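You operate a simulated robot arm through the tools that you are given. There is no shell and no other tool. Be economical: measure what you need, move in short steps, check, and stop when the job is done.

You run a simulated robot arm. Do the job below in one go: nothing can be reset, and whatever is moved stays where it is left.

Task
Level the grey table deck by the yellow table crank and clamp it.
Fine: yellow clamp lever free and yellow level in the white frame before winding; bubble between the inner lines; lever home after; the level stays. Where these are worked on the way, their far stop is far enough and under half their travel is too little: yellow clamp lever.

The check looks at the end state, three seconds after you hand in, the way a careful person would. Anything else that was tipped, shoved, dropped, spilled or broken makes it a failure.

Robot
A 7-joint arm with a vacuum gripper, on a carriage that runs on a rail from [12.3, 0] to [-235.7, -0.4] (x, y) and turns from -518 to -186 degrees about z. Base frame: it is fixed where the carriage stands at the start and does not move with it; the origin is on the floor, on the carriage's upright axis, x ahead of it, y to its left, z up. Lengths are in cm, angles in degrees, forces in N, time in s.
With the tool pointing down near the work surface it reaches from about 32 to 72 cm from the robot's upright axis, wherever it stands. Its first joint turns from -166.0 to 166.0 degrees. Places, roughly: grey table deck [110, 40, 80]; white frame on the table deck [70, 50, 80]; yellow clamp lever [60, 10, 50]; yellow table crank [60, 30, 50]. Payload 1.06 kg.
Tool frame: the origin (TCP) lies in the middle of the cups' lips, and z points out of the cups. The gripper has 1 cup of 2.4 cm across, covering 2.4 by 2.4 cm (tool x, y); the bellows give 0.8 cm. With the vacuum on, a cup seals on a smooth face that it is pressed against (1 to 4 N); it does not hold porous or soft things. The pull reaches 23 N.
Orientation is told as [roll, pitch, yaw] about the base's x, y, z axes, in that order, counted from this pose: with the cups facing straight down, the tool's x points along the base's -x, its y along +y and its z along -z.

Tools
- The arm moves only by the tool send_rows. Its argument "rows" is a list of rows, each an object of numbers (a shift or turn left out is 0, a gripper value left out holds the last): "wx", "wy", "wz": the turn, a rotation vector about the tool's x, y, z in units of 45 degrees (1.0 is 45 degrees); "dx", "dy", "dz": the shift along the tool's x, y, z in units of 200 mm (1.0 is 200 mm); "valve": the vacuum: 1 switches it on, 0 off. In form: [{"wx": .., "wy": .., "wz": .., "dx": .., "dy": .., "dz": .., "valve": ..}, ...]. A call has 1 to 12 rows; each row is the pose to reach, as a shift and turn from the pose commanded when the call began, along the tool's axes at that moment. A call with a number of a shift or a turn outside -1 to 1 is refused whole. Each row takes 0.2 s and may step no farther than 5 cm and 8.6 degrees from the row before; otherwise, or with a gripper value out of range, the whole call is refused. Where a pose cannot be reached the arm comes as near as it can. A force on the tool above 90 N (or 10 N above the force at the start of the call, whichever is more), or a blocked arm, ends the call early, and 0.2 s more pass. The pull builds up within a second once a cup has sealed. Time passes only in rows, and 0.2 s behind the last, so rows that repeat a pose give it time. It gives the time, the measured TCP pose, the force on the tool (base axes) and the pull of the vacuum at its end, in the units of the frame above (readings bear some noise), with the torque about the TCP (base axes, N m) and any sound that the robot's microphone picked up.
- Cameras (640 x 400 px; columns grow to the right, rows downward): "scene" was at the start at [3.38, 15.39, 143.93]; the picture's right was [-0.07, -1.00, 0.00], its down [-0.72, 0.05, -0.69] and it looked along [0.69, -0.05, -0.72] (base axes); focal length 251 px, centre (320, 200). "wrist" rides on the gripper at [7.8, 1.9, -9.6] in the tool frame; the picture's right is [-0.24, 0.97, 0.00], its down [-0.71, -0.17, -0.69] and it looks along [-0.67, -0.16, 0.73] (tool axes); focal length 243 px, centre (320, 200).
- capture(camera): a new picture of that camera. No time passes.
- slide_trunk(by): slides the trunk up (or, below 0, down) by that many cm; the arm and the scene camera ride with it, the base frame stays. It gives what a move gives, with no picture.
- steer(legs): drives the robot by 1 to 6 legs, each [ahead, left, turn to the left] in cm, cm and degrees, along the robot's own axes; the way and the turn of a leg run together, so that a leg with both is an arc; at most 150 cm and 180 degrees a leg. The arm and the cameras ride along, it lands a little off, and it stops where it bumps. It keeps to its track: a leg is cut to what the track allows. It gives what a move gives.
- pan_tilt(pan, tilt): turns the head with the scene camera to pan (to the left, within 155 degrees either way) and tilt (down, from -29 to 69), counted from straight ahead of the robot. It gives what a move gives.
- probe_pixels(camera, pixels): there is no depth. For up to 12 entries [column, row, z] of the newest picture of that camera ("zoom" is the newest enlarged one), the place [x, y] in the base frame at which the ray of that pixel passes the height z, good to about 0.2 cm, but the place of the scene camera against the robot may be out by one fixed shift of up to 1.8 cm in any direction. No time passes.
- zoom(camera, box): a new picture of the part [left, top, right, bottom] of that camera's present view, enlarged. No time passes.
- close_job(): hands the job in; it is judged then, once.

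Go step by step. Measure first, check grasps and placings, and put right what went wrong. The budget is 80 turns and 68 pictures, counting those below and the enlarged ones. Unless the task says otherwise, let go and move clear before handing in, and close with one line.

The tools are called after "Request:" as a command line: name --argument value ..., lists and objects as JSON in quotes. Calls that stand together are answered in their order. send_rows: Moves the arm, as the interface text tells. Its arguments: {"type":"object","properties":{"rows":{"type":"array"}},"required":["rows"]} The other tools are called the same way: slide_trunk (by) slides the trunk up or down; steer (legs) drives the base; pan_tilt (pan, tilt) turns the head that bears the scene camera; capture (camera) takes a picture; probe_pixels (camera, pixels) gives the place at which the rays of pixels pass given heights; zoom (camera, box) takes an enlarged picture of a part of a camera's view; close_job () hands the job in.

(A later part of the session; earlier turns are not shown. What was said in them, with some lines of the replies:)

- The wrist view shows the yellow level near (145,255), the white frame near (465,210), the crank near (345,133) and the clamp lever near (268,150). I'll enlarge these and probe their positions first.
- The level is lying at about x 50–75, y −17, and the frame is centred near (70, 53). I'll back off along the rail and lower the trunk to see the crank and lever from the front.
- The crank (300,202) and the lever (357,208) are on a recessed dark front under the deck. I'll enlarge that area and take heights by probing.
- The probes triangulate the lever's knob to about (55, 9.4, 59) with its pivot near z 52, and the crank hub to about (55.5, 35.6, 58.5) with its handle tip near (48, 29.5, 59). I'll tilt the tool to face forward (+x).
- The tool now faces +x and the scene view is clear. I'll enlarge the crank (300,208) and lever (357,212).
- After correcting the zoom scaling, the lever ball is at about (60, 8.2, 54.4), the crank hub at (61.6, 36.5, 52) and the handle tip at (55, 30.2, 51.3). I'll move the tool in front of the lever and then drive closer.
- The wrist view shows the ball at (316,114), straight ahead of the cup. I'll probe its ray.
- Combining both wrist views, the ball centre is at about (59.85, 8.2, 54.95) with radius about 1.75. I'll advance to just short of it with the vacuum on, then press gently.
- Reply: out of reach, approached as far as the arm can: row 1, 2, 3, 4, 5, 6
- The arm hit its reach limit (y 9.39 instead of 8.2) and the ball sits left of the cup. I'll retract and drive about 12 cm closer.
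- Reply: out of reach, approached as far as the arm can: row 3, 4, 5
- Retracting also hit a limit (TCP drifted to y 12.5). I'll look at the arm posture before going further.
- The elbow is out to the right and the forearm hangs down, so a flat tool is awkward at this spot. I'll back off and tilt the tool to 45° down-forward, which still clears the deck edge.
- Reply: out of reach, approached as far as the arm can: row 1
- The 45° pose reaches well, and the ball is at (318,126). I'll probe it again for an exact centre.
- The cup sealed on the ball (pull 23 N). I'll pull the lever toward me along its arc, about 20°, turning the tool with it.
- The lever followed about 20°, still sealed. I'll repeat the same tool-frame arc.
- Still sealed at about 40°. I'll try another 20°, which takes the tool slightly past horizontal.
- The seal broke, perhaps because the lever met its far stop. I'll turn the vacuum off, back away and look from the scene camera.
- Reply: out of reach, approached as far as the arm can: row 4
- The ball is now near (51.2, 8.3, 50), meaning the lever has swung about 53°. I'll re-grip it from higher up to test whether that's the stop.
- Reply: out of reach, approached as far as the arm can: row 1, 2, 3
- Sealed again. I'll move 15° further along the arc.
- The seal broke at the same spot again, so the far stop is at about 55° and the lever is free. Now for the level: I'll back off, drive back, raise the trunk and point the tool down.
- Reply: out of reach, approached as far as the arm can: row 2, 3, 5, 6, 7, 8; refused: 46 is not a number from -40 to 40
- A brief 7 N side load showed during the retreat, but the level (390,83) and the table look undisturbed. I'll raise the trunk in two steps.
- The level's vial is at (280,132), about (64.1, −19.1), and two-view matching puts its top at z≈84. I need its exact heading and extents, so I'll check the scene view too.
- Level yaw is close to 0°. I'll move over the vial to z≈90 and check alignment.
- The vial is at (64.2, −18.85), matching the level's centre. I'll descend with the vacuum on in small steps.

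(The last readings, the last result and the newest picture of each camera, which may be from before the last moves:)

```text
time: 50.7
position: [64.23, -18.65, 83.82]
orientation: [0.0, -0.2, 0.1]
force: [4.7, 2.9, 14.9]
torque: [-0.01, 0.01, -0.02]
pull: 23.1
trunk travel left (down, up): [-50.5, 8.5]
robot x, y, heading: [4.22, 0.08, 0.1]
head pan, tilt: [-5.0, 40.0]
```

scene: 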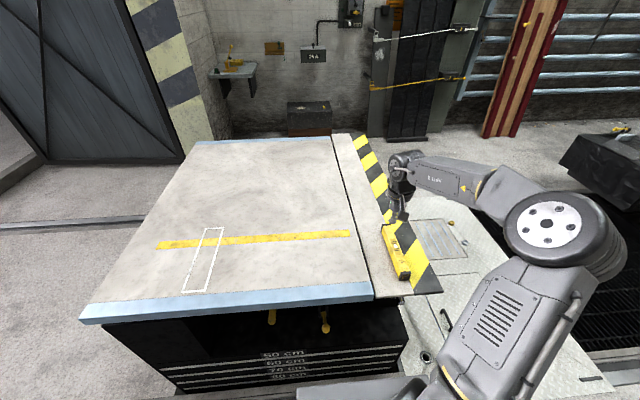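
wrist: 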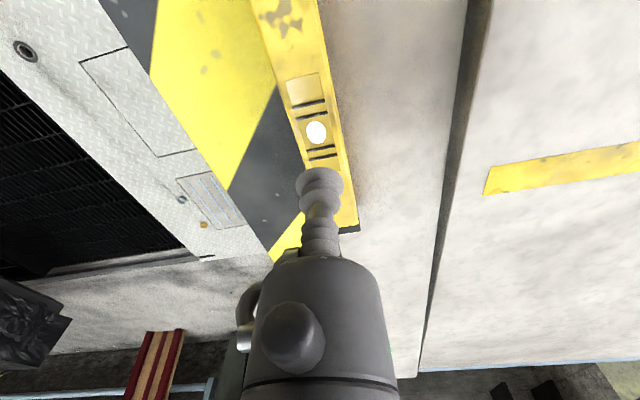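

Sealed with pull 23 N. I'll lift gently.

Request:
send_rows --rows '[{"dz": -0.02}, {"dz": -0.05}, {"dz": -0.1}, {"dz": -0.2}, {"dz": -0.35}, {"dz": -0.5}, {"dz": -0.5}]'

Request:
zoom --camera "scene" --box '[340, 170, 476, 270]'

```text
time: 52.3
position: [64.23, -18.89, 93.75]
orientation: [0.0, 0.0, 0.2]
force: [0.1, 0.5, -2.0]
torque: [0.05, 0.0, 0.0]
pull: 22.6
trunk travel left (down, up): [-50.5, 8.5]
robot x, y, heading: [3.73, 0.32, 0.0]
head pan, tilt: [-5.0, 40.0]
```

```text
4.00 times, centred on (408, 220) of scene
```

zoom: 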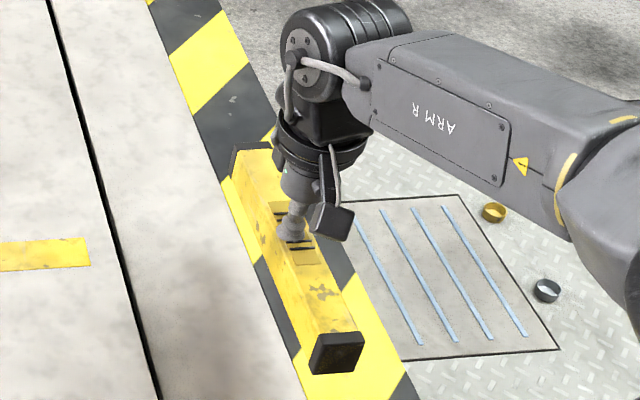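

The level is lifted and balanced (about 0.2 kg). I'll drive to the front end of the rail and carry it across toward the frame.

Request:
steer --legs '[[8.2, 0, 0]]'

Request:
send_rows --rows '[{"dy": 0.1, "dx": 0.05}, {"dy": 0.28, "dx": 0.1}, {"dy": 0.46, "dx": 0.15}, {"dy": 0.64, "dx": 0.2}, {"dy": 0.82, "dx": 0.25}, {"dy": 1.0, "dx": 0.28}]'

Request:
send_rows --rows '[{"dy": 0.18}, {"dy": 0.36}, {"dy": 0.54}, {"dy": 0.72}, {"dy": 0.9}, {"dy": 1.0}]'

Request:
send_rows --rows '[{"dy": 0.18}, {"dy": 0.36}, {"dy": 0.54}, {"dy": 0.72}, {"dy": 0.9}, {"dy": 1.0}]'

```text
time: 53.4
position: [72.14, -18.81, 93.74]
orientation: [0.1, 0.0, 0.1]
force: [-0.3, 1.7, -1.1]
torque: [0.0, 0.02, -0.02]
pull: 22.5
trunk travel left (down, up): [-50.5, 8.5]
robot x, y, heading: [11.36, -0.19, -0.2]
head pan, tilt: [-5.0, 40.0]
```

```text
time: 54.8
position: [66.36, 1.28, 93.71]
orientation: [0.1, -0.1, -0.1]
force: [0.5, 0.4, -2.0]
torque: [0.02, -0.03, -0.01]
pull: 22.8
trunk travel left (down, up): [-50.5, 8.5]
robot x, y, heading: [11.64, 0.14, 0.1]
head pan, tilt: [-5.0, 40.0]
```

```text
time: 56.2
position: [66.54, 21.25, 93.72]
orientation: [0.0, -0.1, 0.1]
force: [-0.3, -0.5, -2.3]
torque: [-0.01, 0.01, 0.01]
pull: 22.9
trunk travel left (down, up): [-50.5, 8.5]
robot x, y, heading: [11.92, 0.23, -0.1]
head pan, tilt: [-5.0, 40.0]
```

```text
time: 57.6
position: [66.3, 41.28, 93.64]
orientation: [0.0, 0.1, 0.0]
force: [-0.4, -0.4, -2.7]
torque: [-0.02, -0.02, -0.03]
pull: 23.0
trunk travel left (down, up): [-50.5, 8.5]
robot x, y, heading: [11.99, 0.46, 0.0]
head pan, tilt: [-5.0, 40.0]
```

Request:
capture --camera "wrist"

Request:
capture --camera "scene"

```text
30 pictures are left
```

wrist: 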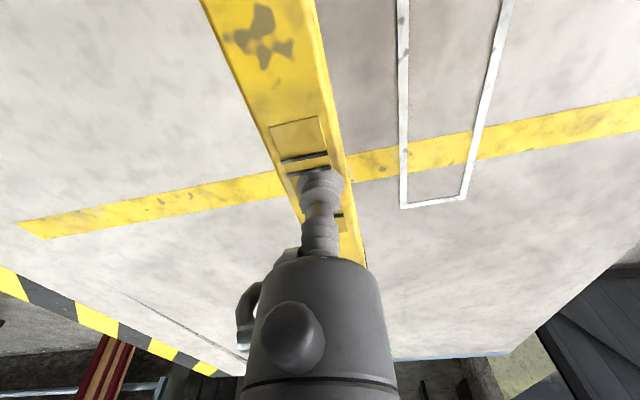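

```text
29 pictures are left
```

scene: 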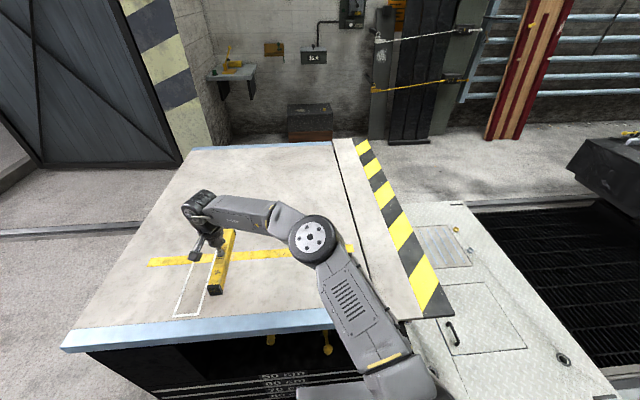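

Request:
probe_pixels --camera "wrist" --pixels '[[401, 207, 80], [464, 200, 80], [398, 5, 80], [511, 5, 80], [402, 100, 80], [492, 80, 80]]'

Request:
probe_pixels --camera "scene" --pixels '[[173, 317, 81], [198, 315, 81]]'

```text
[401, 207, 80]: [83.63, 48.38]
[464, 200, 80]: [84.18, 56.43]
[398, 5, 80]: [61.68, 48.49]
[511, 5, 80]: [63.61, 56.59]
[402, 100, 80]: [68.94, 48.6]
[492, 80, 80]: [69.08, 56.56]
```

```text
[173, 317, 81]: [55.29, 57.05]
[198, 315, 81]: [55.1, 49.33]
```

The frame spans y 48.5–56.5 and x 54.2–83.9. I'll move on to (67.8, 52.3) at the same height and see whether it's within reach.

Request:
send_rows --rows '[{"dy": 0.15, "dx": -0.02}, {"dy": 0.3, "dx": -0.04}, {"dy": 0.45, "dx": -0.06}, {"dy": 0.55, "dx": -0.07}, {"dy": 0.55, "dx": -0.07}]'

```text
time: 58.8
position: [65.02, 49.25, 93.49]
orientation: [0.0, 0.0, 0.1]
force: [0.4, 0.6, -1.3]
torque: [-0.02, 0.02, 0.01]
pull: 22.6
out of reach, approached as far as the arm can: row 3, 4, 5
trunk travel left (down, up): [-50.5, 8.5]
robot x, y, heading: [12.06, -0.04, -0.0]
head pan, tilt: [-5.0, 40.0]
```

This is the radius limit (about 72 cm). I'll check whether being lower extends the reach.

Request:
send_rows --rows '[{"dz": 0.14}, {"dz": 0.27}, {"dz": 0.27, "dx": -0.07, "dy": 0.08}, {"dz": 0.27, "dx": -0.14, "dy": 0.15}, {"dz": 0.27, "dx": -0.14, "dy": 0.15}]'

```text
time: 60.0
position: [65.14, 49.07, 87.92]
orientation: [0.0, 0.0, 0.1]
force: [0.4, 0.2, -1.5]
torque: [0.02, 0.01, -0.03]
pull: 23.1
out of reach, approached as far as the arm can: row 3, 4, 5
trunk travel left (down, up): [-50.5, 8.5]
robot x, y, heading: [11.8, 0.42, 0.1]
head pan, tilt: [-5.0, 40.0]
```

Same limit at about 72.3 cm. I'll set the level down here, re-grip it nearer its close end and carry it the last few cm.

Request:
send_rows --rows '[{"dz": 0.1}, {"dz": 0.15}, {"dz": 0.165}, {"dz": 0.175}, {"dz": 0.18}, {"dz": 0.18}]'

```text
time: 61.4
position: [64.99, 48.95, 84.52]
orientation: [0.0, -0.1, 0.1]
force: [5.8, 5.3, 18.9]
torque: [-0.05, 0.12, -0.03]
pull: 22.8
trunk travel left (down, up): [-50.5, 8.5]
robot x, y, heading: [11.91, 0.09, -0.0]
head pan, tilt: [-5.0, 40.0]
```

Request:
send_rows --rows '[{"dz": -0.01, "valve": 0}, {"dz": -0.01}, {"dz": -0.01}, {"dz": -0.01}, {"dz": -0.03}, {"dz": -0.1}, {"dz": -0.2}, {"dz": -0.2, "dx": 0.16}, {"dz": -0.2, "dx": 0.325}, {"dz": -0.2, "dx": 0.325}]'

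Request:
capture --camera "wrist"

```text
time: 63.6
position: [58.61, 48.77, 88.5]
orientation: [0.0, 0.1, 0.1]
force: [0.6, 1.1, 0.5]
torque: [0.01, 0.0, 0.01]
pull: 0.1
trunk travel left (down, up): [-50.5, 8.5]
robot x, y, heading: [11.66, 0.07, -0.2]
head pan, tilt: [-5.0, 40.0]
```

```text
28 pictures are left
```

wrist: 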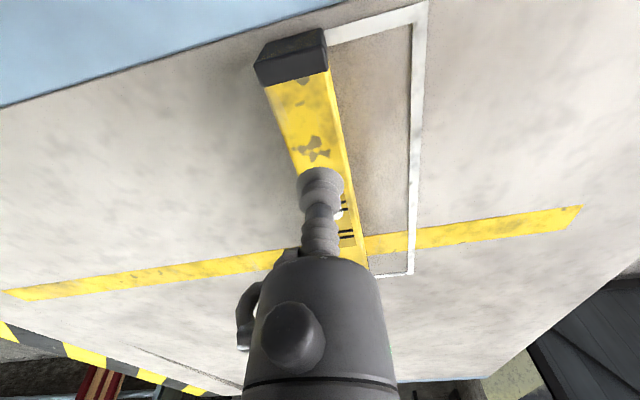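

Request:
probe_pixels --camera "wrist" --pixels '[[254, 66, 80], [256, 66, 84.3], [326, 46, 84.3], [264, 86, 84.3], [330, 70, 84.3], [330, 38, 80], [410, 22, 80], [428, 1, 80], [412, 274, 80], [405, 271, 80], [411, 200, 80], [372, 268, 80]]'

```text
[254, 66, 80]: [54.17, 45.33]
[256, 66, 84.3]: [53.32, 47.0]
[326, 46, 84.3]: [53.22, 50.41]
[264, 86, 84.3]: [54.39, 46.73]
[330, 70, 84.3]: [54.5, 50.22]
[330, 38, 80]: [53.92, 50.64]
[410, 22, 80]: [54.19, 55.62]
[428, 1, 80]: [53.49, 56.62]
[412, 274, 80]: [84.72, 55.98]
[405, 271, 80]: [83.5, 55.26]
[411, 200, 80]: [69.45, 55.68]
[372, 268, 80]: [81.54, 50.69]
```

The level lies at y 47–50.4 with its near end at x 53.3; the frame's inside is x 54.2–83.6, y 49–55.8. It needs to move about +2.5 in x and +3.5 in y. I'll re-grip at x≈57.7.

Request:
send_rows --rows '[{"dx": 0.045, "dz": 0.1, "valve": 1}, {"dx": 0.045, "dz": 0.17}, {"dx": 0.045, "dz": 0.195}, {"dx": 0.045, "dz": 0.21}, {"dx": 0.045, "dz": 0.22}, {"dx": 0.045, "dz": 0.22}, {"dx": 0.045, "dz": 0.22}, {"dx": 0.045, "dz": 0.22}]'

```text
time: 65.4
position: [57.59, 48.74, 83.93]
orientation: [0.0, 0.0, 0.1]
force: [4.8, -1.0, 9.4]
torque: [0.04, 0.04, -0.03]
pull: 22.7
trunk travel left (down, up): [-50.5, 8.5]
robot x, y, heading: [11.84, -0.19, 0.1]
head pan, tilt: [-5.0, 40.0]
```

Request:
send_rows --rows '[{"dz": -0.03}, {"dz": -0.07}, {"dz": -0.12}, {"dz": -0.12, "dx": -0.05, "dy": 0.06}, {"dz": -0.12, "dx": -0.1, "dy": 0.12}, {"dz": -0.12, "dx": -0.135, "dy": 0.178}, {"dz": -0.12, "dx": -0.135, "dy": 0.178}]'

Request:
capture --camera "wrist"

```text
time: 67.0
position: [60.29, 52.71, 86.27]
orientation: [0.0, -0.1, 0.1]
force: [0.3, 0.6, -1.8]
torque: [0.04, 0.13, 0.0]
pull: 22.5
trunk travel left (down, up): [-50.5, 8.5]
robot x, y, heading: [11.98, -0.05, 0.3]
head pan, tilt: [-5.0, 40.0]
```

```text
27 pictures are left
```

wrist: 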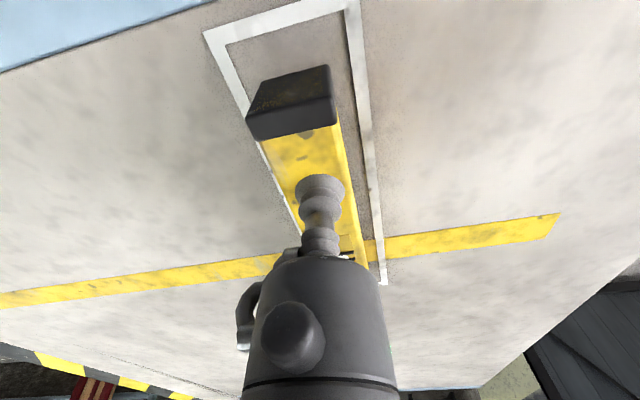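

The level hovers within the frame; I'll lower it and release.

Request:
send_rows --rows '[{"dz": 0.04}, {"dz": 0.07}, {"dz": 0.09}, {"dz": 0.1}, {"dz": 0.105}, {"dz": 0.105}, {"dz": 0.1, "valve": 0}, {"dz": 0.1}, {"dz": 0.1}, {"dz": 0.1}]'

Request:
send_rows --rows '[{"dz": -0.03}, {"dz": -0.1}, {"dz": -0.25}, {"dz": -0.4, "dx": 0.1}, {"dz": -0.5, "dx": 0.3}, {"dz": -0.5, "dx": 0.5}, {"dz": -0.5, "dx": 0.6}]'

Request:
capture --camera "wrist"

Request:
zoom --camera "scene" --box '[150, 235, 262, 325]'

```text
time: 69.2
position: [60.44, 52.59, 84.36]
orientation: [-0.1, -0.1, 0.2]
force: [-1.1, 1.3, 1.4]
torque: [-0.01, -0.01, -0.01]
pull: 0.0
trunk travel left (down, up): [-50.5, 8.5]
robot x, y, heading: [11.98, -0.12, -0.1]
head pan, tilt: [-5.0, 40.0]
```

```text
time: 70.8
position: [48.33, 52.39, 94.13]
orientation: [-0.1, 0.0, 0.1]
force: [0.1, 0.1, -0.1]
torque: [0.0, 0.0, -0.01]
pull: 0.1
trunk travel left (down, up): [-50.5, 8.5]
robot x, y, heading: [11.41, 0.03, 0.2]
head pan, tilt: [-5.0, 40.0]
```

```text
26 pictures are left
```

wrist: 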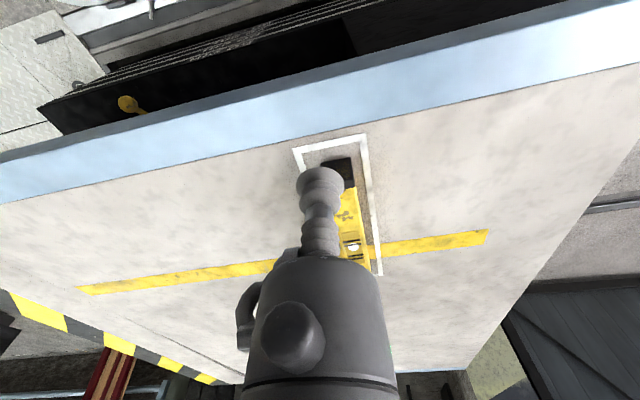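

```text
4.44 times, centred on (206, 280) of scene
```

zoom: 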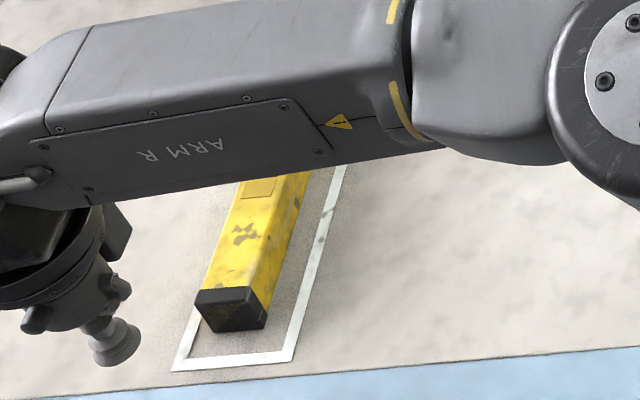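

The level is in the frame. I'll read the bubble.

Request:
zoom --camera "wrist" --box '[296, 180, 408, 270]'

```text
4.44 times, centred on (352, 225) of wrist
```

zoom: 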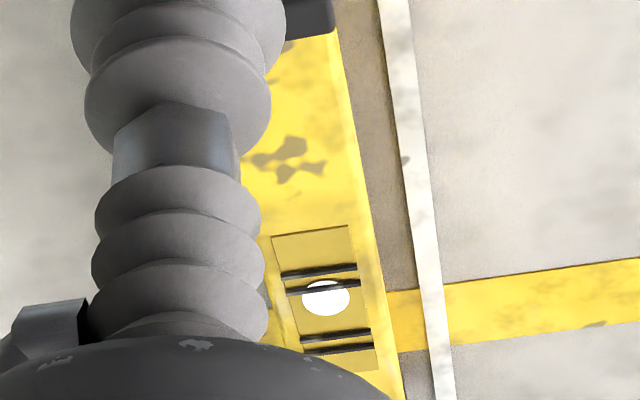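

The bubble sits toward the near side, overlapping the near inner line, so winding is needed. I'll back off, lower the trunk and turn the tool horizontal for the crank.

Request:
steer --legs '[[-45, 0, 0]]'

Request:
slide_trunk --by -35

Request:
slide_trunk --by -15

Request:
send_rows --rows '[{"wy": -0.167, "dx": -0.1, "dy": -0.15, "dz": -0.08}, {"wy": -0.333, "dx": -0.2, "dy": -0.3, "dz": -0.16}, {"wy": -0.5, "dx": -0.35, "dy": -0.45, "dz": -0.24}, {"wy": -0.667, "dx": -0.5, "dy": -0.6, "dz": -0.3}, {"wy": -0.833, "dx": -0.65, "dy": -0.75, "dz": -0.35}, {"wy": -1.0, "dx": -0.8, "dy": -0.9, "dz": -0.4}]'

Request:
send_rows --rows '[{"wy": -0.167}, {"wy": -0.333}, {"wy": -0.5}, {"wy": -0.667}, {"wy": -0.833}, {"wy": -1.0}, {"wy": -1.0}]'

Request:
pan_tilt --pan 15 --tilt 35

```text
time: 73.5
position: [3.9, 52.45, 94.22]
orientation: [0.0, 0.0, 0.1]
force: [0.0, -0.1, 0.5]
torque: [-0.01, 0.01, 0.01]
pull: 0.0
trunk travel left (down, up): [-50.5, 8.5]
robot x, y, heading: [-32.57, -0.08, -0.1]
head pan, tilt: [-5.0, 40.0]
```

```text
time: 76.9
position: [4.1, 52.37, 59.14]
orientation: [0.0, 0.0, 0.1]
force: [0.0, 0.2, 0.1]
torque: [-0.02, -0.01, 0.01]
pull: 0.0
trunk travel left (down, up): [-15.5, 43.5]
robot x, y, heading: [-32.69, -0.13, 0.2]
head pan, tilt: [-5.0, 40.0]
```

```text
time: 78.6
position: [4.01, 52.4, 44.13]
orientation: [0.0, 0.0, 0.1]
force: [0.4, 0.9, 0.2]
torque: [0.0, -0.01, 0.01]
pull: 0.1
trunk travel left (down, up): [-0.5, 58.5]
robot x, y, heading: [-32.35, 0.12, 0.0]
head pan, tilt: [-5.0, 40.0]
```

```text
time: 80.0
position: [19.97, 34.25, 52.15]
orientation: [-0.1, -45.0, 0.2]
force: [0.7, 0.3, -0.3]
torque: [-0.01, -0.02, 0.02]
pull: 0.0
trunk travel left (down, up): [-0.5, 58.5]
robot x, y, heading: [-32.94, -0.07, 0.2]
head pan, tilt: [-5.0, 40.0]
```

```text
time: 81.6
position: [19.97, 34.55, 52.18]
orientation: [179.4, -89.9, -179.4]
force: [0.4, 0.4, 0.3]
torque: [0.0, 0.01, 0.03]
pull: 0.0
trunk travel left (down, up): [-0.5, 58.5]
robot x, y, heading: [-32.68, 0.2, -0.2]
head pan, tilt: [-5.0, 40.0]
```

```text
time: 82.5
position: [20.07, 34.49, 52.13]
orientation: [-158.9, -90.0, 159.1]
force: [0.6, 0.1, 0.2]
torque: [0.03, 0.03, 0.03]
pull: 0.0
trunk travel left (down, up): [-0.5, 58.5]
robot x, y, heading: [-32.61, -0.36, -0.0]
head pan, tilt: [15.0, 35.0]
```

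Request:
steer --legs '[[30, 0, 0]]'

Request:
capture --camera "wrist"

Request:
capture --camera "scene"

```text
time: 84.5
position: [50.13, 34.41, 52.21]
orientation: [-155.1, -90.0, 155.1]
force: [0.3, 0.7, -0.6]
torque: [-0.04, 0.0, 0.03]
pull: 0.0
trunk travel left (down, up): [-0.5, 58.5]
robot x, y, heading: [-2.44, -0.28, -0.3]
head pan, tilt: [15.0, 35.0]
```

```text
23 pictures are left
```

wrist: 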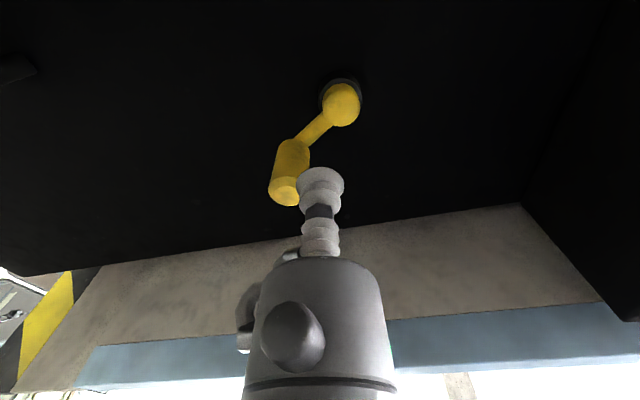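

```text
22 pictures are left
```

scene: 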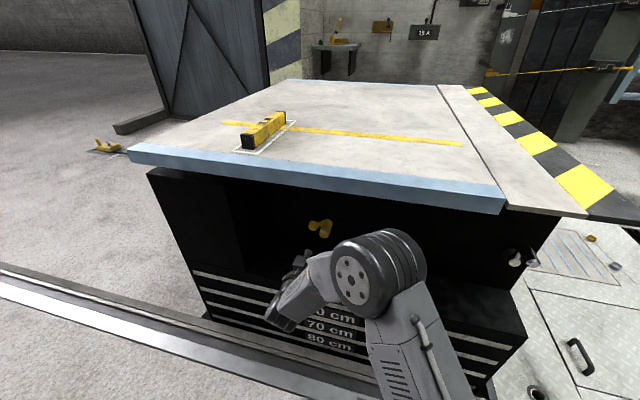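

Request:
probe_pixels --camera "wrist" --pixels '[[285, 193, 51], [285, 193, 53], [285, 193, 55], [285, 193, 57], [341, 105, 51], [341, 105, 52], [341, 105, 53], [341, 105, 54]]'

Request:
zoom --camera "scene" --box '[232, 100, 296, 155]'

```text
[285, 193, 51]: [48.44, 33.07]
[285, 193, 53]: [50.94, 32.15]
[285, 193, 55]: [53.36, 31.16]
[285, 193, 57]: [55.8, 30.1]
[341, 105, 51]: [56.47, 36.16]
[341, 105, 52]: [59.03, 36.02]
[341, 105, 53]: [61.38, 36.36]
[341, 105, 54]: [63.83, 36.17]
```

```text
7.27 times, centred on (264, 128) of scene
```

zoom: 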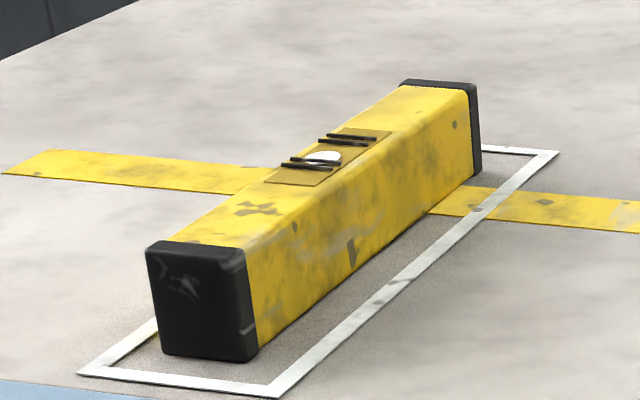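

The bubble is readable from the scene view too. I'll push the handle with the side of the nozzle: first place the cup above and beside the handle, then move in.

Request:
send_rows --rows '[{"dx": -0.15, "dy": -0.03}, {"dx": -0.275, "dy": -0.055}, {"dx": -0.275, "dy": -0.055, "dz": 0.15}, {"dx": -0.275, "dy": -0.055, "dz": 0.33}, {"dx": -0.275, "dy": -0.055, "dz": 0.33}]'

Request:
capture --camera "wrist"

```text
time: 85.7
position: [56.67, 33.37, 57.81]
orientation: [-174.3, -90.0, 174.2]
force: [0.7, -0.6, 0.3]
torque: [-0.01, 0.0, -0.01]
pull: 0.1
trunk travel left (down, up): [-0.5, 58.5]
robot x, y, heading: [-2.9, 0.15, 0.0]
head pan, tilt: [15.0, 35.0]
```

```text
20 pictures are left
```

wrist: 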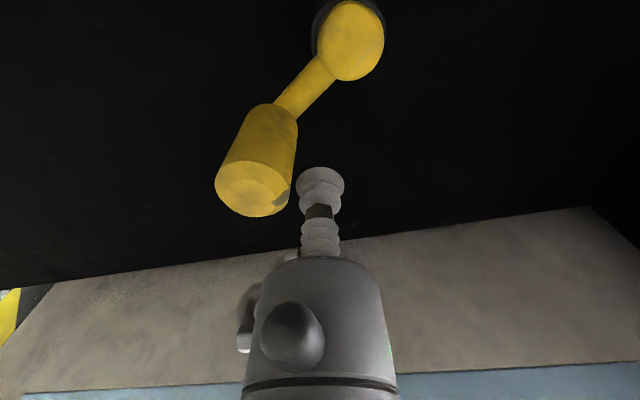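

Request:
probe_pixels --camera "wrist" --pixels '[[254, 190, 53], [254, 190, 54], [254, 190, 55], [254, 190, 56], [352, 42, 52], [352, 42, 53], [352, 42, 54], [216, 180, 54], [290, 190, 54]]'

```text
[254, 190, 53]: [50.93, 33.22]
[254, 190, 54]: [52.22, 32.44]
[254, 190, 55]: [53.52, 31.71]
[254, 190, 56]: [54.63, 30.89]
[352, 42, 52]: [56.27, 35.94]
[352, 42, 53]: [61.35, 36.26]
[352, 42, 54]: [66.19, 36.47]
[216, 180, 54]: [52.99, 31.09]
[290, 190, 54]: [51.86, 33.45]
```

Hub ≈ (61, 36.2, 52.9) and handle ≈ (y 30.7, z 56), radius about 6.2. I'll push it clockwise from behind around the circle by about 60° and check force and bubble.

Request:
send_rows --rows '[{"dy": -0.074, "dx": 0.03}, {"dy": -0.1225, "dx": 0.093}, {"dy": -0.153, "dx": 0.1665}, {"dy": -0.1635, "dx": 0.2455}, {"dy": -0.153, "dx": 0.3245}, {"dy": -0.1225, "dx": 0.398}, {"dy": -0.1225, "dx": 0.398}]'

Request:
capture --camera "wrist"

Request:
zoom --camera "scene" --box '[232, 100, 296, 155]'

```text
time: 87.3
position: [56.71, 30.61, 50.14]
orientation: [162.6, -89.3, -162.7]
force: [-1.3, -15.1, 28.1]
torque: [0.19, -0.04, 0.3]
pull: 0.0
trunk travel left (down, up): [-0.5, 58.5]
robot x, y, heading: [-2.32, -0.01, -0.1]
head pan, tilt: [15.0, 35.0]
```

```text
19 pictures are left
```

wrist: 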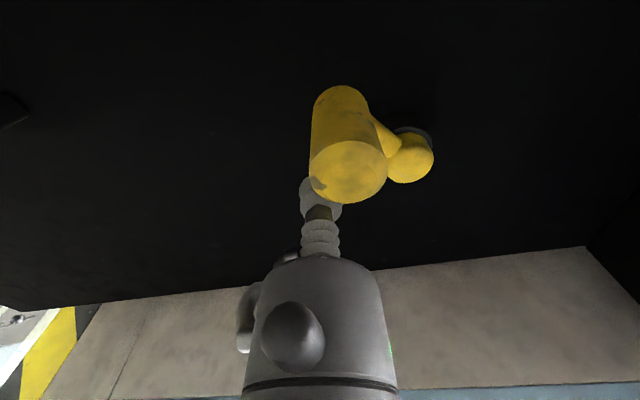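

```text
7.27 times, centred on (264, 128) of scene
```

zoom: 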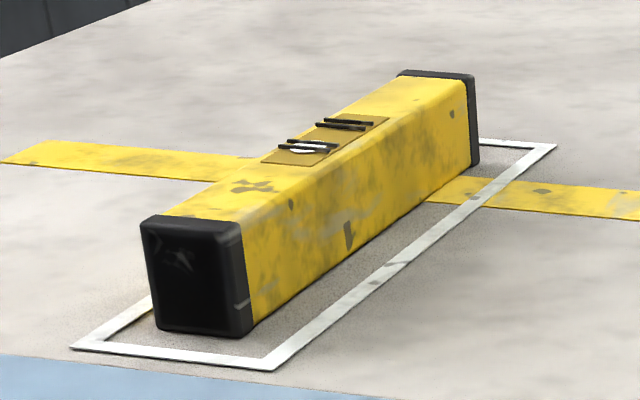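

Clockwise drives the bubble further to the near side, so this is the wrong way. I'll retract and move to the other side of the handle to wind it anticlockwise by about 125°.

Request:
send_rows --rows '[{"dz": -0.02, "dx": -0.03, "dy": 0.0}, {"dz": -0.2, "dx": -0.03}, {"dz": -0.33, "dx": -0.03}, {"dz": -0.33, "dx": 0.06, "dy": 0.13}, {"dz": -0.33, "dx": 0.1725, "dy": 0.27}, {"dz": -0.33, "dx": 0.1725, "dy": 0.27}]'

Request:
capture --camera "wrist"

```text
time: 88.7
position: [49.93, 36.23, 46.09]
orientation: [-145.6, -90.0, 145.6]
force: [-0.2, 0.0, -0.4]
torque: [0.0, 0.02, -0.01]
pull: 0.1
trunk travel left (down, up): [-0.5, 58.5]
robot x, y, heading: [-2.3, 0.44, -0.1]
head pan, tilt: [15.0, 35.0]
```

```text
17 pictures are left
```

wrist: 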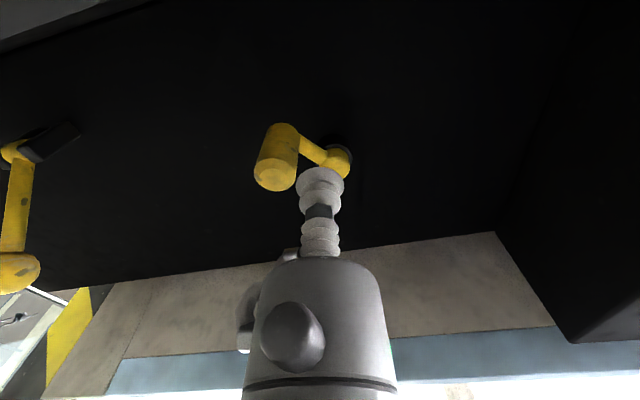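

Request:
probe_pixels --camera "wrist" --pixels '[[274, 174, 48], [274, 174, 49], [274, 174, 50], [274, 174, 51], [340, 160, 52], [340, 160, 53], [285, 140, 48], [285, 140, 49]]'

```text
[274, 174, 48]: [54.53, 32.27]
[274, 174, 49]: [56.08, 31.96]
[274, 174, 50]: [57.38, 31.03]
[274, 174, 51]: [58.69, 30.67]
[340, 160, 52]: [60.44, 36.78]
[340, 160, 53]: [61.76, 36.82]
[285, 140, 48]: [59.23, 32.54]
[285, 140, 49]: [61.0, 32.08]
```

The handle is at 51° below the horizontal, as predicted. I'll insert the nozzle beneath it and push anticlockwise around to near the estimate.

Request:
send_rows --rows '[{"dz": 0.17, "dx": -0.02}, {"dz": 0.34, "dx": -0.02}, {"dz": 0.34, "dy": -0.055, "dx": -0.035}, {"dz": 0.34, "dy": -0.1325, "dx": -0.0595}, {"dz": 0.34, "dy": -0.201, "dx": -0.103}, {"dz": 0.34, "dy": -0.2555, "dx": -0.1625}, {"dz": 0.34, "dy": -0.293, "dx": -0.2345}, {"dz": 0.34, "dy": -0.3105, "dx": -0.3135}, {"dz": 0.34, "dy": -0.307, "dx": -0.3945}, {"dz": 0.34, "dy": -0.2825, "dx": -0.4715}, {"dz": 0.34, "dy": -0.2555, "dx": -0.5185}, {"dz": 0.34, "dy": -0.2555, "dx": -0.5185}]'

Request:
capture --camera "wrist"

Request:
zoom --camera "scene" --box '[232, 100, 296, 155]'

```text
time: 91.3
position: [56.88, 31.21, 56.66]
orientation: [167.5, -90.0, -167.5]
force: [-0.6, -1.7, 0.2]
torque: [0.03, -0.01, 0.01]
pull: 0.0
trunk travel left (down, up): [-0.5, 58.5]
robot x, y, heading: [-2.64, -0.27, 0.1]
head pan, tilt: [15.0, 35.0]
```

```text
16 pictures are left
```

wrist: 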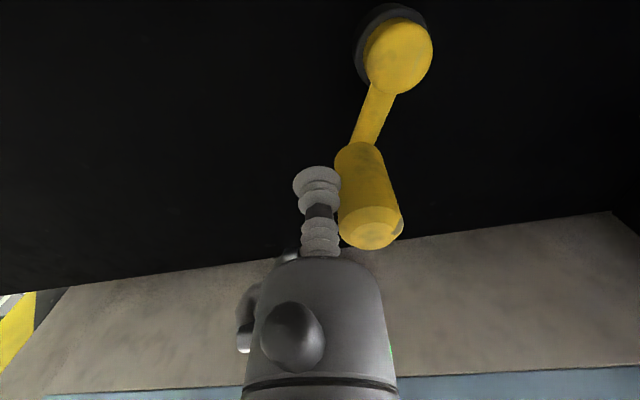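

```text
7.27 times, centred on (264, 128) of scene
```

zoom: 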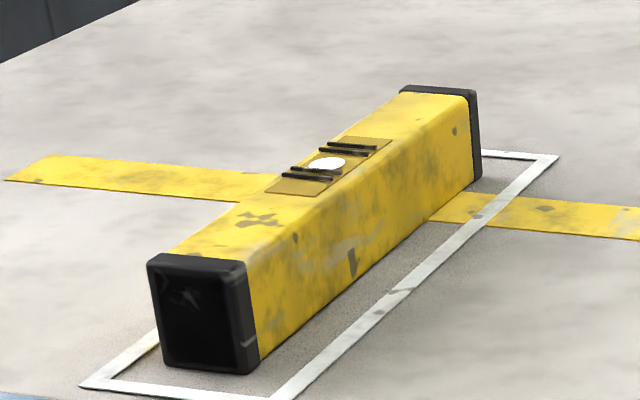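

The bubble is now between the inner lines or nearly so. I'll look closer.

Request:
zoom --camera "scene" --box '[256, 116, 274, 128]'

```text
16.00 times, centred on (265, 122) of scene
```

zoom: 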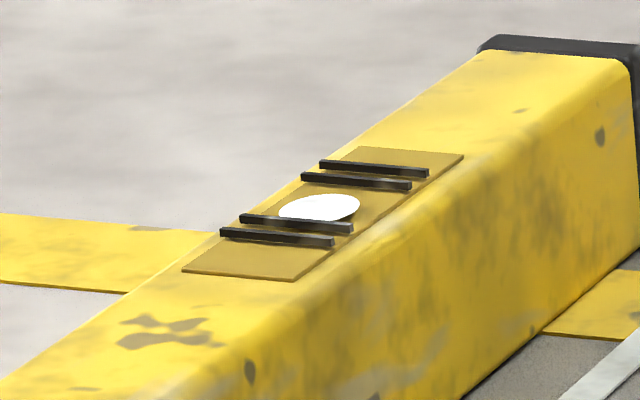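

The bubble is slightly nearer than mid (centre (320,207) against a midpoint of (326,202)). I'll wind about 20° more.

Request:
send_rows --rows '[{"dy": 0.018, "dx": -0.023}, {"dy": 0.0385, "dx": -0.045}, {"dy": 0.061, "dx": -0.064}, {"dy": 0.082, "dx": -0.08}, {"dy": 0.082, "dx": -0.08}]'

Request:
zoom --camera "scene" --box '[256, 116, 274, 128]'

```text
time: 92.5
position: [56.83, 32.77, 58.28]
orientation: [-165.2, -90.0, 165.1]
force: [-0.2, -1.1, 0.0]
torque: [-0.02, -0.01, 0.0]
pull: 0.0
trunk travel left (down, up): [-0.5, 58.5]
robot x, y, heading: [-3.08, 0.19, -0.2]
head pan, tilt: [15.0, 35.0]
```

```text
16.00 times, centred on (265, 122) of scene
```

zoom: 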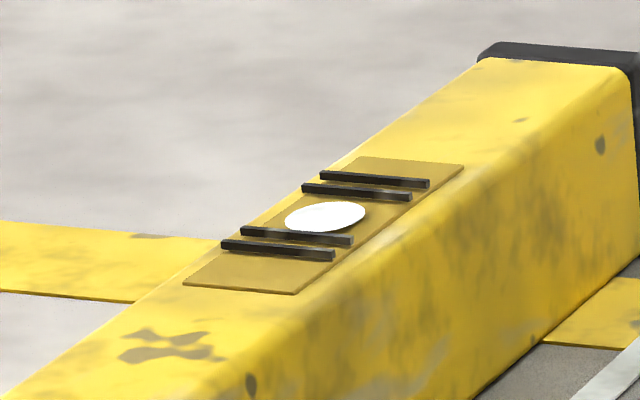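

The bubble is centred between the inner lines: near line (297,235), far line (357,192), bubble (325,217). I'll withdraw from the crank and go to the lever ball.

Request:
send_rows --rows '[{"dy": -0.02, "dx": 0.015}, {"dy": -0.02, "dx": 0.015, "dz": -0.2}, {"dy": -0.02, "dx": 0.015, "dz": -0.4}, {"dy": -0.02, "dx": 0.015, "dz": -0.55}, {"dy": -0.2, "dx": 0.1, "dz": -0.55}, {"dy": -0.4, "dx": 0.2, "dz": -0.55}, {"dy": -0.6, "dx": 0.3, "dz": -0.55}, {"dy": -0.8, "dx": 0.4, "dz": -0.55}, {"dy": -0.98, "dx": 0.4, "dz": -0.55}, {"dy": -0.98, "dx": 0.4, "dz": -0.55}]'

Request:
send_rows --rows '[{"dy": -0.12, "dx": 0.01}, {"dy": -0.245, "dx": 0.015}, {"dy": -0.245, "dx": 0.015}]'

Request:
capture --camera "wrist"

```text
time: 94.7
position: [46.05, 13.32, 50.32]
orientation: [-162.7, -90.1, 162.7]
force: [-1.0, -0.4, 0.1]
torque: [-0.01, 0.01, -0.04]
pull: 0.1
trunk travel left (down, up): [-0.5, 58.5]
robot x, y, heading: [-2.72, -0.23, 0.2]
head pan, tilt: [15.0, 35.0]
```

```text
time: 95.5
position: [46.38, 8.37, 49.77]
orientation: [-146.6, -90.1, 146.6]
force: [-0.1, -0.2, -0.3]
torque: [-0.01, -0.01, 0.03]
pull: 0.1
out of reach, approached as far as the arm can: row 2, 3
trunk travel left (down, up): [-0.5, 58.5]
robot x, y, heading: [-2.51, 0.41, 0.1]
head pan, tilt: [15.0, 35.0]
```

```text
12 pictures are left
```

wrist: 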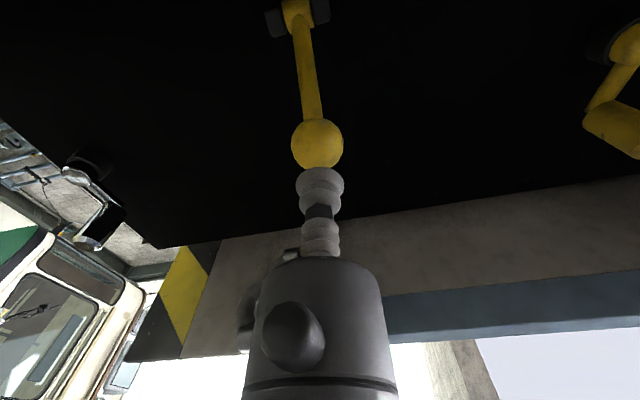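

The ball is straight ahead of the cup at (317,144). I'll advance with the vacuum on to seal on it.

Request:
send_rows --rows '[{"dz": 0.1, "valve": 1}, {"dz": 0.15}, {"dz": 0.17}, {"dz": 0.185}, {"dz": 0.2}, {"dz": 0.205}, {"dz": 0.205}, {"dz": 0.205}]'

```text
time: 97.3
position: [50.58, 8.42, 49.9]
orientation: [-178.7, -89.9, 178.7]
force: [-12.3, -5.2, 8.2]
torque: [0.08, -0.02, -0.01]
pull: 22.6
trunk travel left (down, up): [-0.5, 58.5]
robot x, y, heading: [-2.46, -0.08, -0.0]
head pan, tilt: [15.0, 35.0]
```

Sealed. I'll swing the lever back up along its arc by 30° first.

Request:
send_rows --rows '[{"dz": 0.032, "dx": -0.042, "wy": 0.111}, {"dz": 0.0675, "dx": -0.081, "wy": 0.222}, {"dz": 0.106, "dx": -0.1165, "wy": 0.333}, {"dz": 0.148, "dx": -0.149, "wy": 0.444}, {"dz": 0.1925, "dx": -0.1775, "wy": 0.556}, {"dz": 0.239, "dx": -0.202, "wy": 0.667}, {"dz": 0.239, "dx": -0.202, "wy": 0.667}]'

```text
time: 98.9
position: [55.14, 8.5, 53.84]
orientation: [0.1, -59.9, 0.0]
force: [-2.0, -4.8, 5.1]
torque: [-0.07, -0.1, -0.04]
pull: 22.9
trunk travel left (down, up): [-0.5, 58.5]
robot x, y, heading: [-2.55, -0.04, -0.0]
head pan, tilt: [15.0, 35.0]
```

Request:
send_rows --rows '[{"dz": 0.032, "dx": -0.042, "wy": 0.111}, {"dz": 0.0675, "dx": -0.081, "wy": 0.222}, {"dz": 0.106, "dx": -0.1165, "wy": 0.333}, {"dz": 0.148, "dx": -0.149, "wy": 0.4}, {"dz": 0.148, "dx": -0.149, "wy": 0.4}]'

Request:
capture --camera "wrist"

```text
time: 100.1
position: [59.3, 8.52, 54.85]
orientation: [0.0, -42.0, 0.1]
force: [-1.1, 3.4, 8.7]
torque: [-0.15, -0.1, -0.01]
pull: 22.8
trunk travel left (down, up): [-0.5, 58.5]
robot x, y, heading: [-2.75, 0.17, -0.1]
head pan, tilt: [15.0, 35.0]
```

```text
11 pictures are left
```

wrist: 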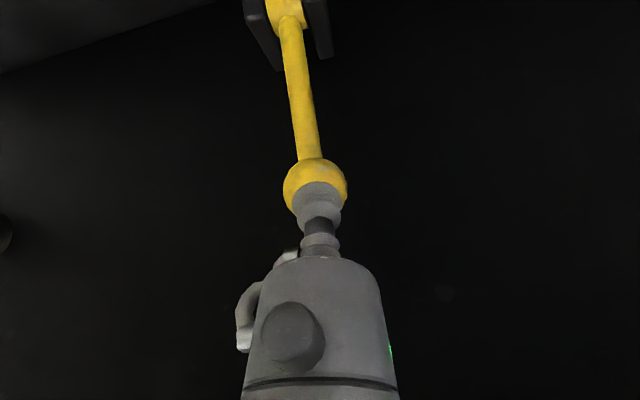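

Near home. I'll nudge in +x in small steps until the lever firmly meets its stop.

Request:
send_rows --rows '[{"dz": 0.01, "dx": -0.011}, {"dz": 0.02, "dx": -0.022}, {"dz": 0.03, "dx": -0.033}, {"dz": 0.03, "dx": -0.033}]'

```text
time: 101.1
position: [59.84, 8.61, 55.13]
orientation: [0.1, -42.1, 0.1]
force: [-52.0, 6.2, 19.9]
torque: [-0.2, -0.59, -0.19]
pull: 23.4
trunk travel left (down, up): [-0.5, 58.5]
robot x, y, heading: [-2.59, -0.21, -0.0]
head pan, tilt: [15.0, 35.0]
```

A 52 N reaction means the lever is home. I'll relax, release the vacuum and withdraw.

Request:
send_rows --rows '[{"dz": -0.02, "dx": 0.022, "valve": 0}, {"dz": -0.025, "dx": 0.025}, {"dz": -0.025, "dx": 0.025}, {"dz": -0.025, "dx": 0.025}, {"dz": -0.025, "dx": 0.025}, {"dz": -0.08, "dx": 0.025}, {"dz": -0.2, "dx": 0.025}, {"dz": -0.4, "dx": 0.025}]'

Request:
capture --camera "wrist"

Request:
zoom --camera "scene" --box '[256, 116, 274, 128]'

```text
time: 102.9
position: [54.43, 8.45, 60.28]
orientation: [0.1, -42.0, -0.1]
force: [-0.2, 0.0, -0.3]
torque: [0.01, 0.01, -0.03]
pull: 0.0
trunk travel left (down, up): [-0.5, 58.5]
robot x, y, heading: [-2.61, 0.06, 0.1]
head pan, tilt: [15.0, 35.0]
```

```text
10 pictures are left
```

wrist: 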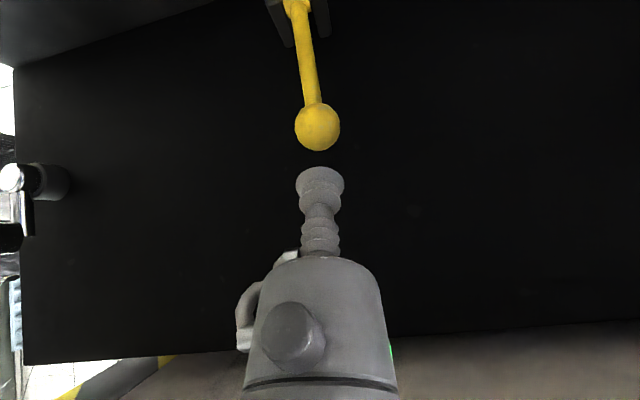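

```text
16.00 times, centred on (265, 122) of scene
```

zoom: 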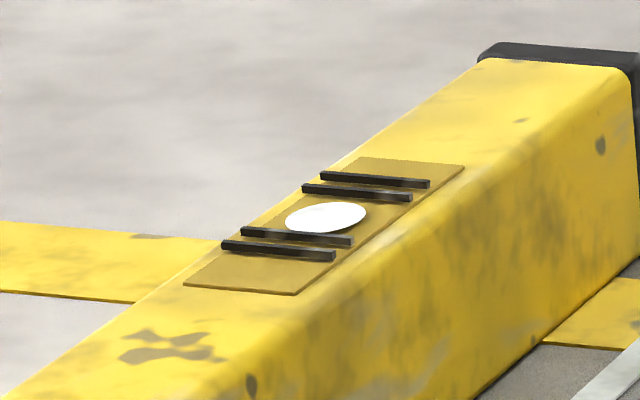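

The bubble is unchanged. I'll confirm the ball's position against home (60.0, 8.2, 55), then back away.

Request:
probe_pixels --camera "wrist" --pixels '[[317, 127, 55], [317, 127, 56]]'

Request:
steer --legs '[[-40, 0, 0]]'

Request:
slide_trunk --by 35

Request:
capture --camera "scene"

```text
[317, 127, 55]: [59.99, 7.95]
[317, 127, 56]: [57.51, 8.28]
```

```text
time: 105.4
position: [14.28, 8.44, 60.33]
orientation: [0.1, -42.1, 0.2]
force: [0.5, 0.0, -0.3]
torque: [0.0, 0.0, 0.0]
pull: 0.1
trunk travel left (down, up): [-0.5, 58.5]
robot x, y, heading: [-42.92, -0.2, 0.1]
head pan, tilt: [15.0, 35.0]
```

```text
time: 108.8
position: [14.41, 8.46, 95.28]
orientation: [0.0, -42.0, 0.2]
force: [0.1, 0.6, -0.7]
torque: [0.01, 0.03, 0.0]
pull: 0.0
trunk travel left (down, up): [-35.5, 23.5]
robot x, y, heading: [-42.98, -0.08, 0.1]
head pan, tilt: [15.0, 35.0]
```

```text
8 pictures are left
```

scene: 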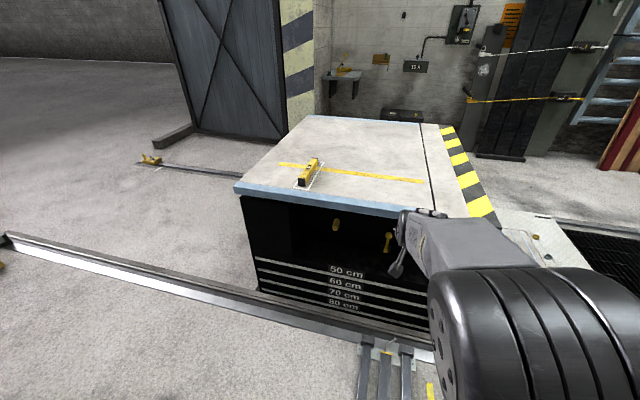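

The lever is home (probe (60.0, 8.0, 55)). I'll take a steeper view of the bubble and frame with the trunk high, to be sure.

Request:
slide_trunk --by 22

Request:
steer --legs '[[32, 0, 0]]'

Request:
pan_tilt --pan 25 --tilt 45

Request:
capture --camera "scene"

```text
time: 111.2
position: [14.35, 8.61, 117.26]
orientation: [0.0, -41.9, 0.2]
force: [-0.2, -0.5, 0.4]
torque: [-0.01, 0.0, 0.03]
pull: 0.0
trunk travel left (down, up): [-57.5, 1.5]
robot x, y, heading: [-42.73, -0.15, 0.1]
head pan, tilt: [15.0, 35.0]
```

```text
time: 113.3
position: [46.73, 8.15, 117.31]
orientation: [0.0, -42.0, -0.3]
force: [1.5, -0.2, -0.1]
torque: [-0.04, 0.02, 0.06]
pull: 0.1
trunk travel left (down, up): [-57.5, 1.5]
robot x, y, heading: [-10.17, 0.46, -0.2]
head pan, tilt: [15.0, 35.0]
```

```text
time: 114.0
position: [46.77, 8.09, 117.41]
orientation: [0.0, -42.1, -0.2]
force: [0.1, -0.5, 0.3]
torque: [-0.01, 0.0, 0.03]
pull: 0.0
trunk travel left (down, up): [-57.5, 1.5]
robot x, y, heading: [-10.12, -0.27, -0.4]
head pan, tilt: [25.0, 45.0]
```

```text
7 pictures are left
```

scene: 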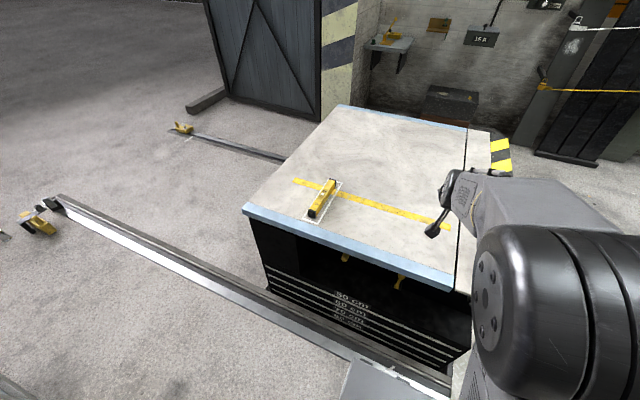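

Request:
zoom --camera "scene" --box '[298, 172, 350, 226]'

Request:
zoom --camera "scene" --box '[316, 190, 330, 202]'

Request:
zoom --camera "scene" --box '[320, 235, 430, 305]'

```text
7.41 times, centred on (324, 199) of scene
```

zoom: 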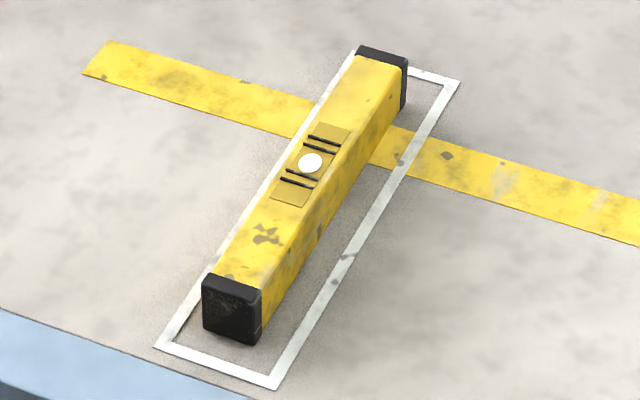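

```text
16.00 times, centred on (323, 196) of scene
```

zoom: 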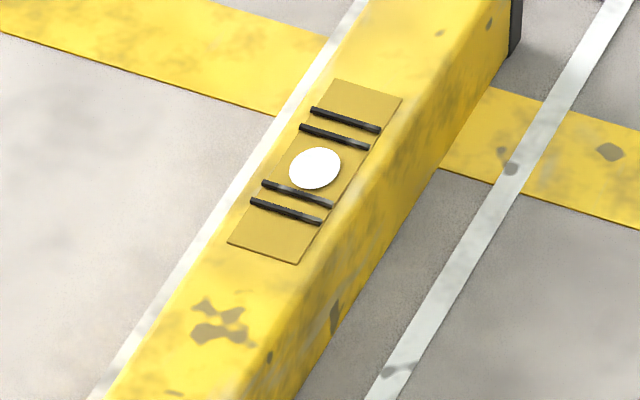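

```text
5.71 times, centred on (375, 270) of scene
```

zoom: 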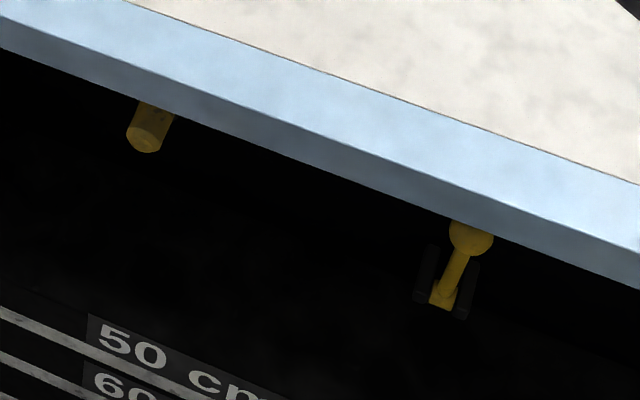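

The bubble sits between the inner lines, the level is inside the frame, the lever is upright at home and the arm is clear. I'm handing in.

Request:
close_job

```text
The job is handed in.
```

The deck is level and clamped, and the job is handed in. The bubble sits between the inner lines, the yellow level is inside the white frame, and the clamp lever is back home.
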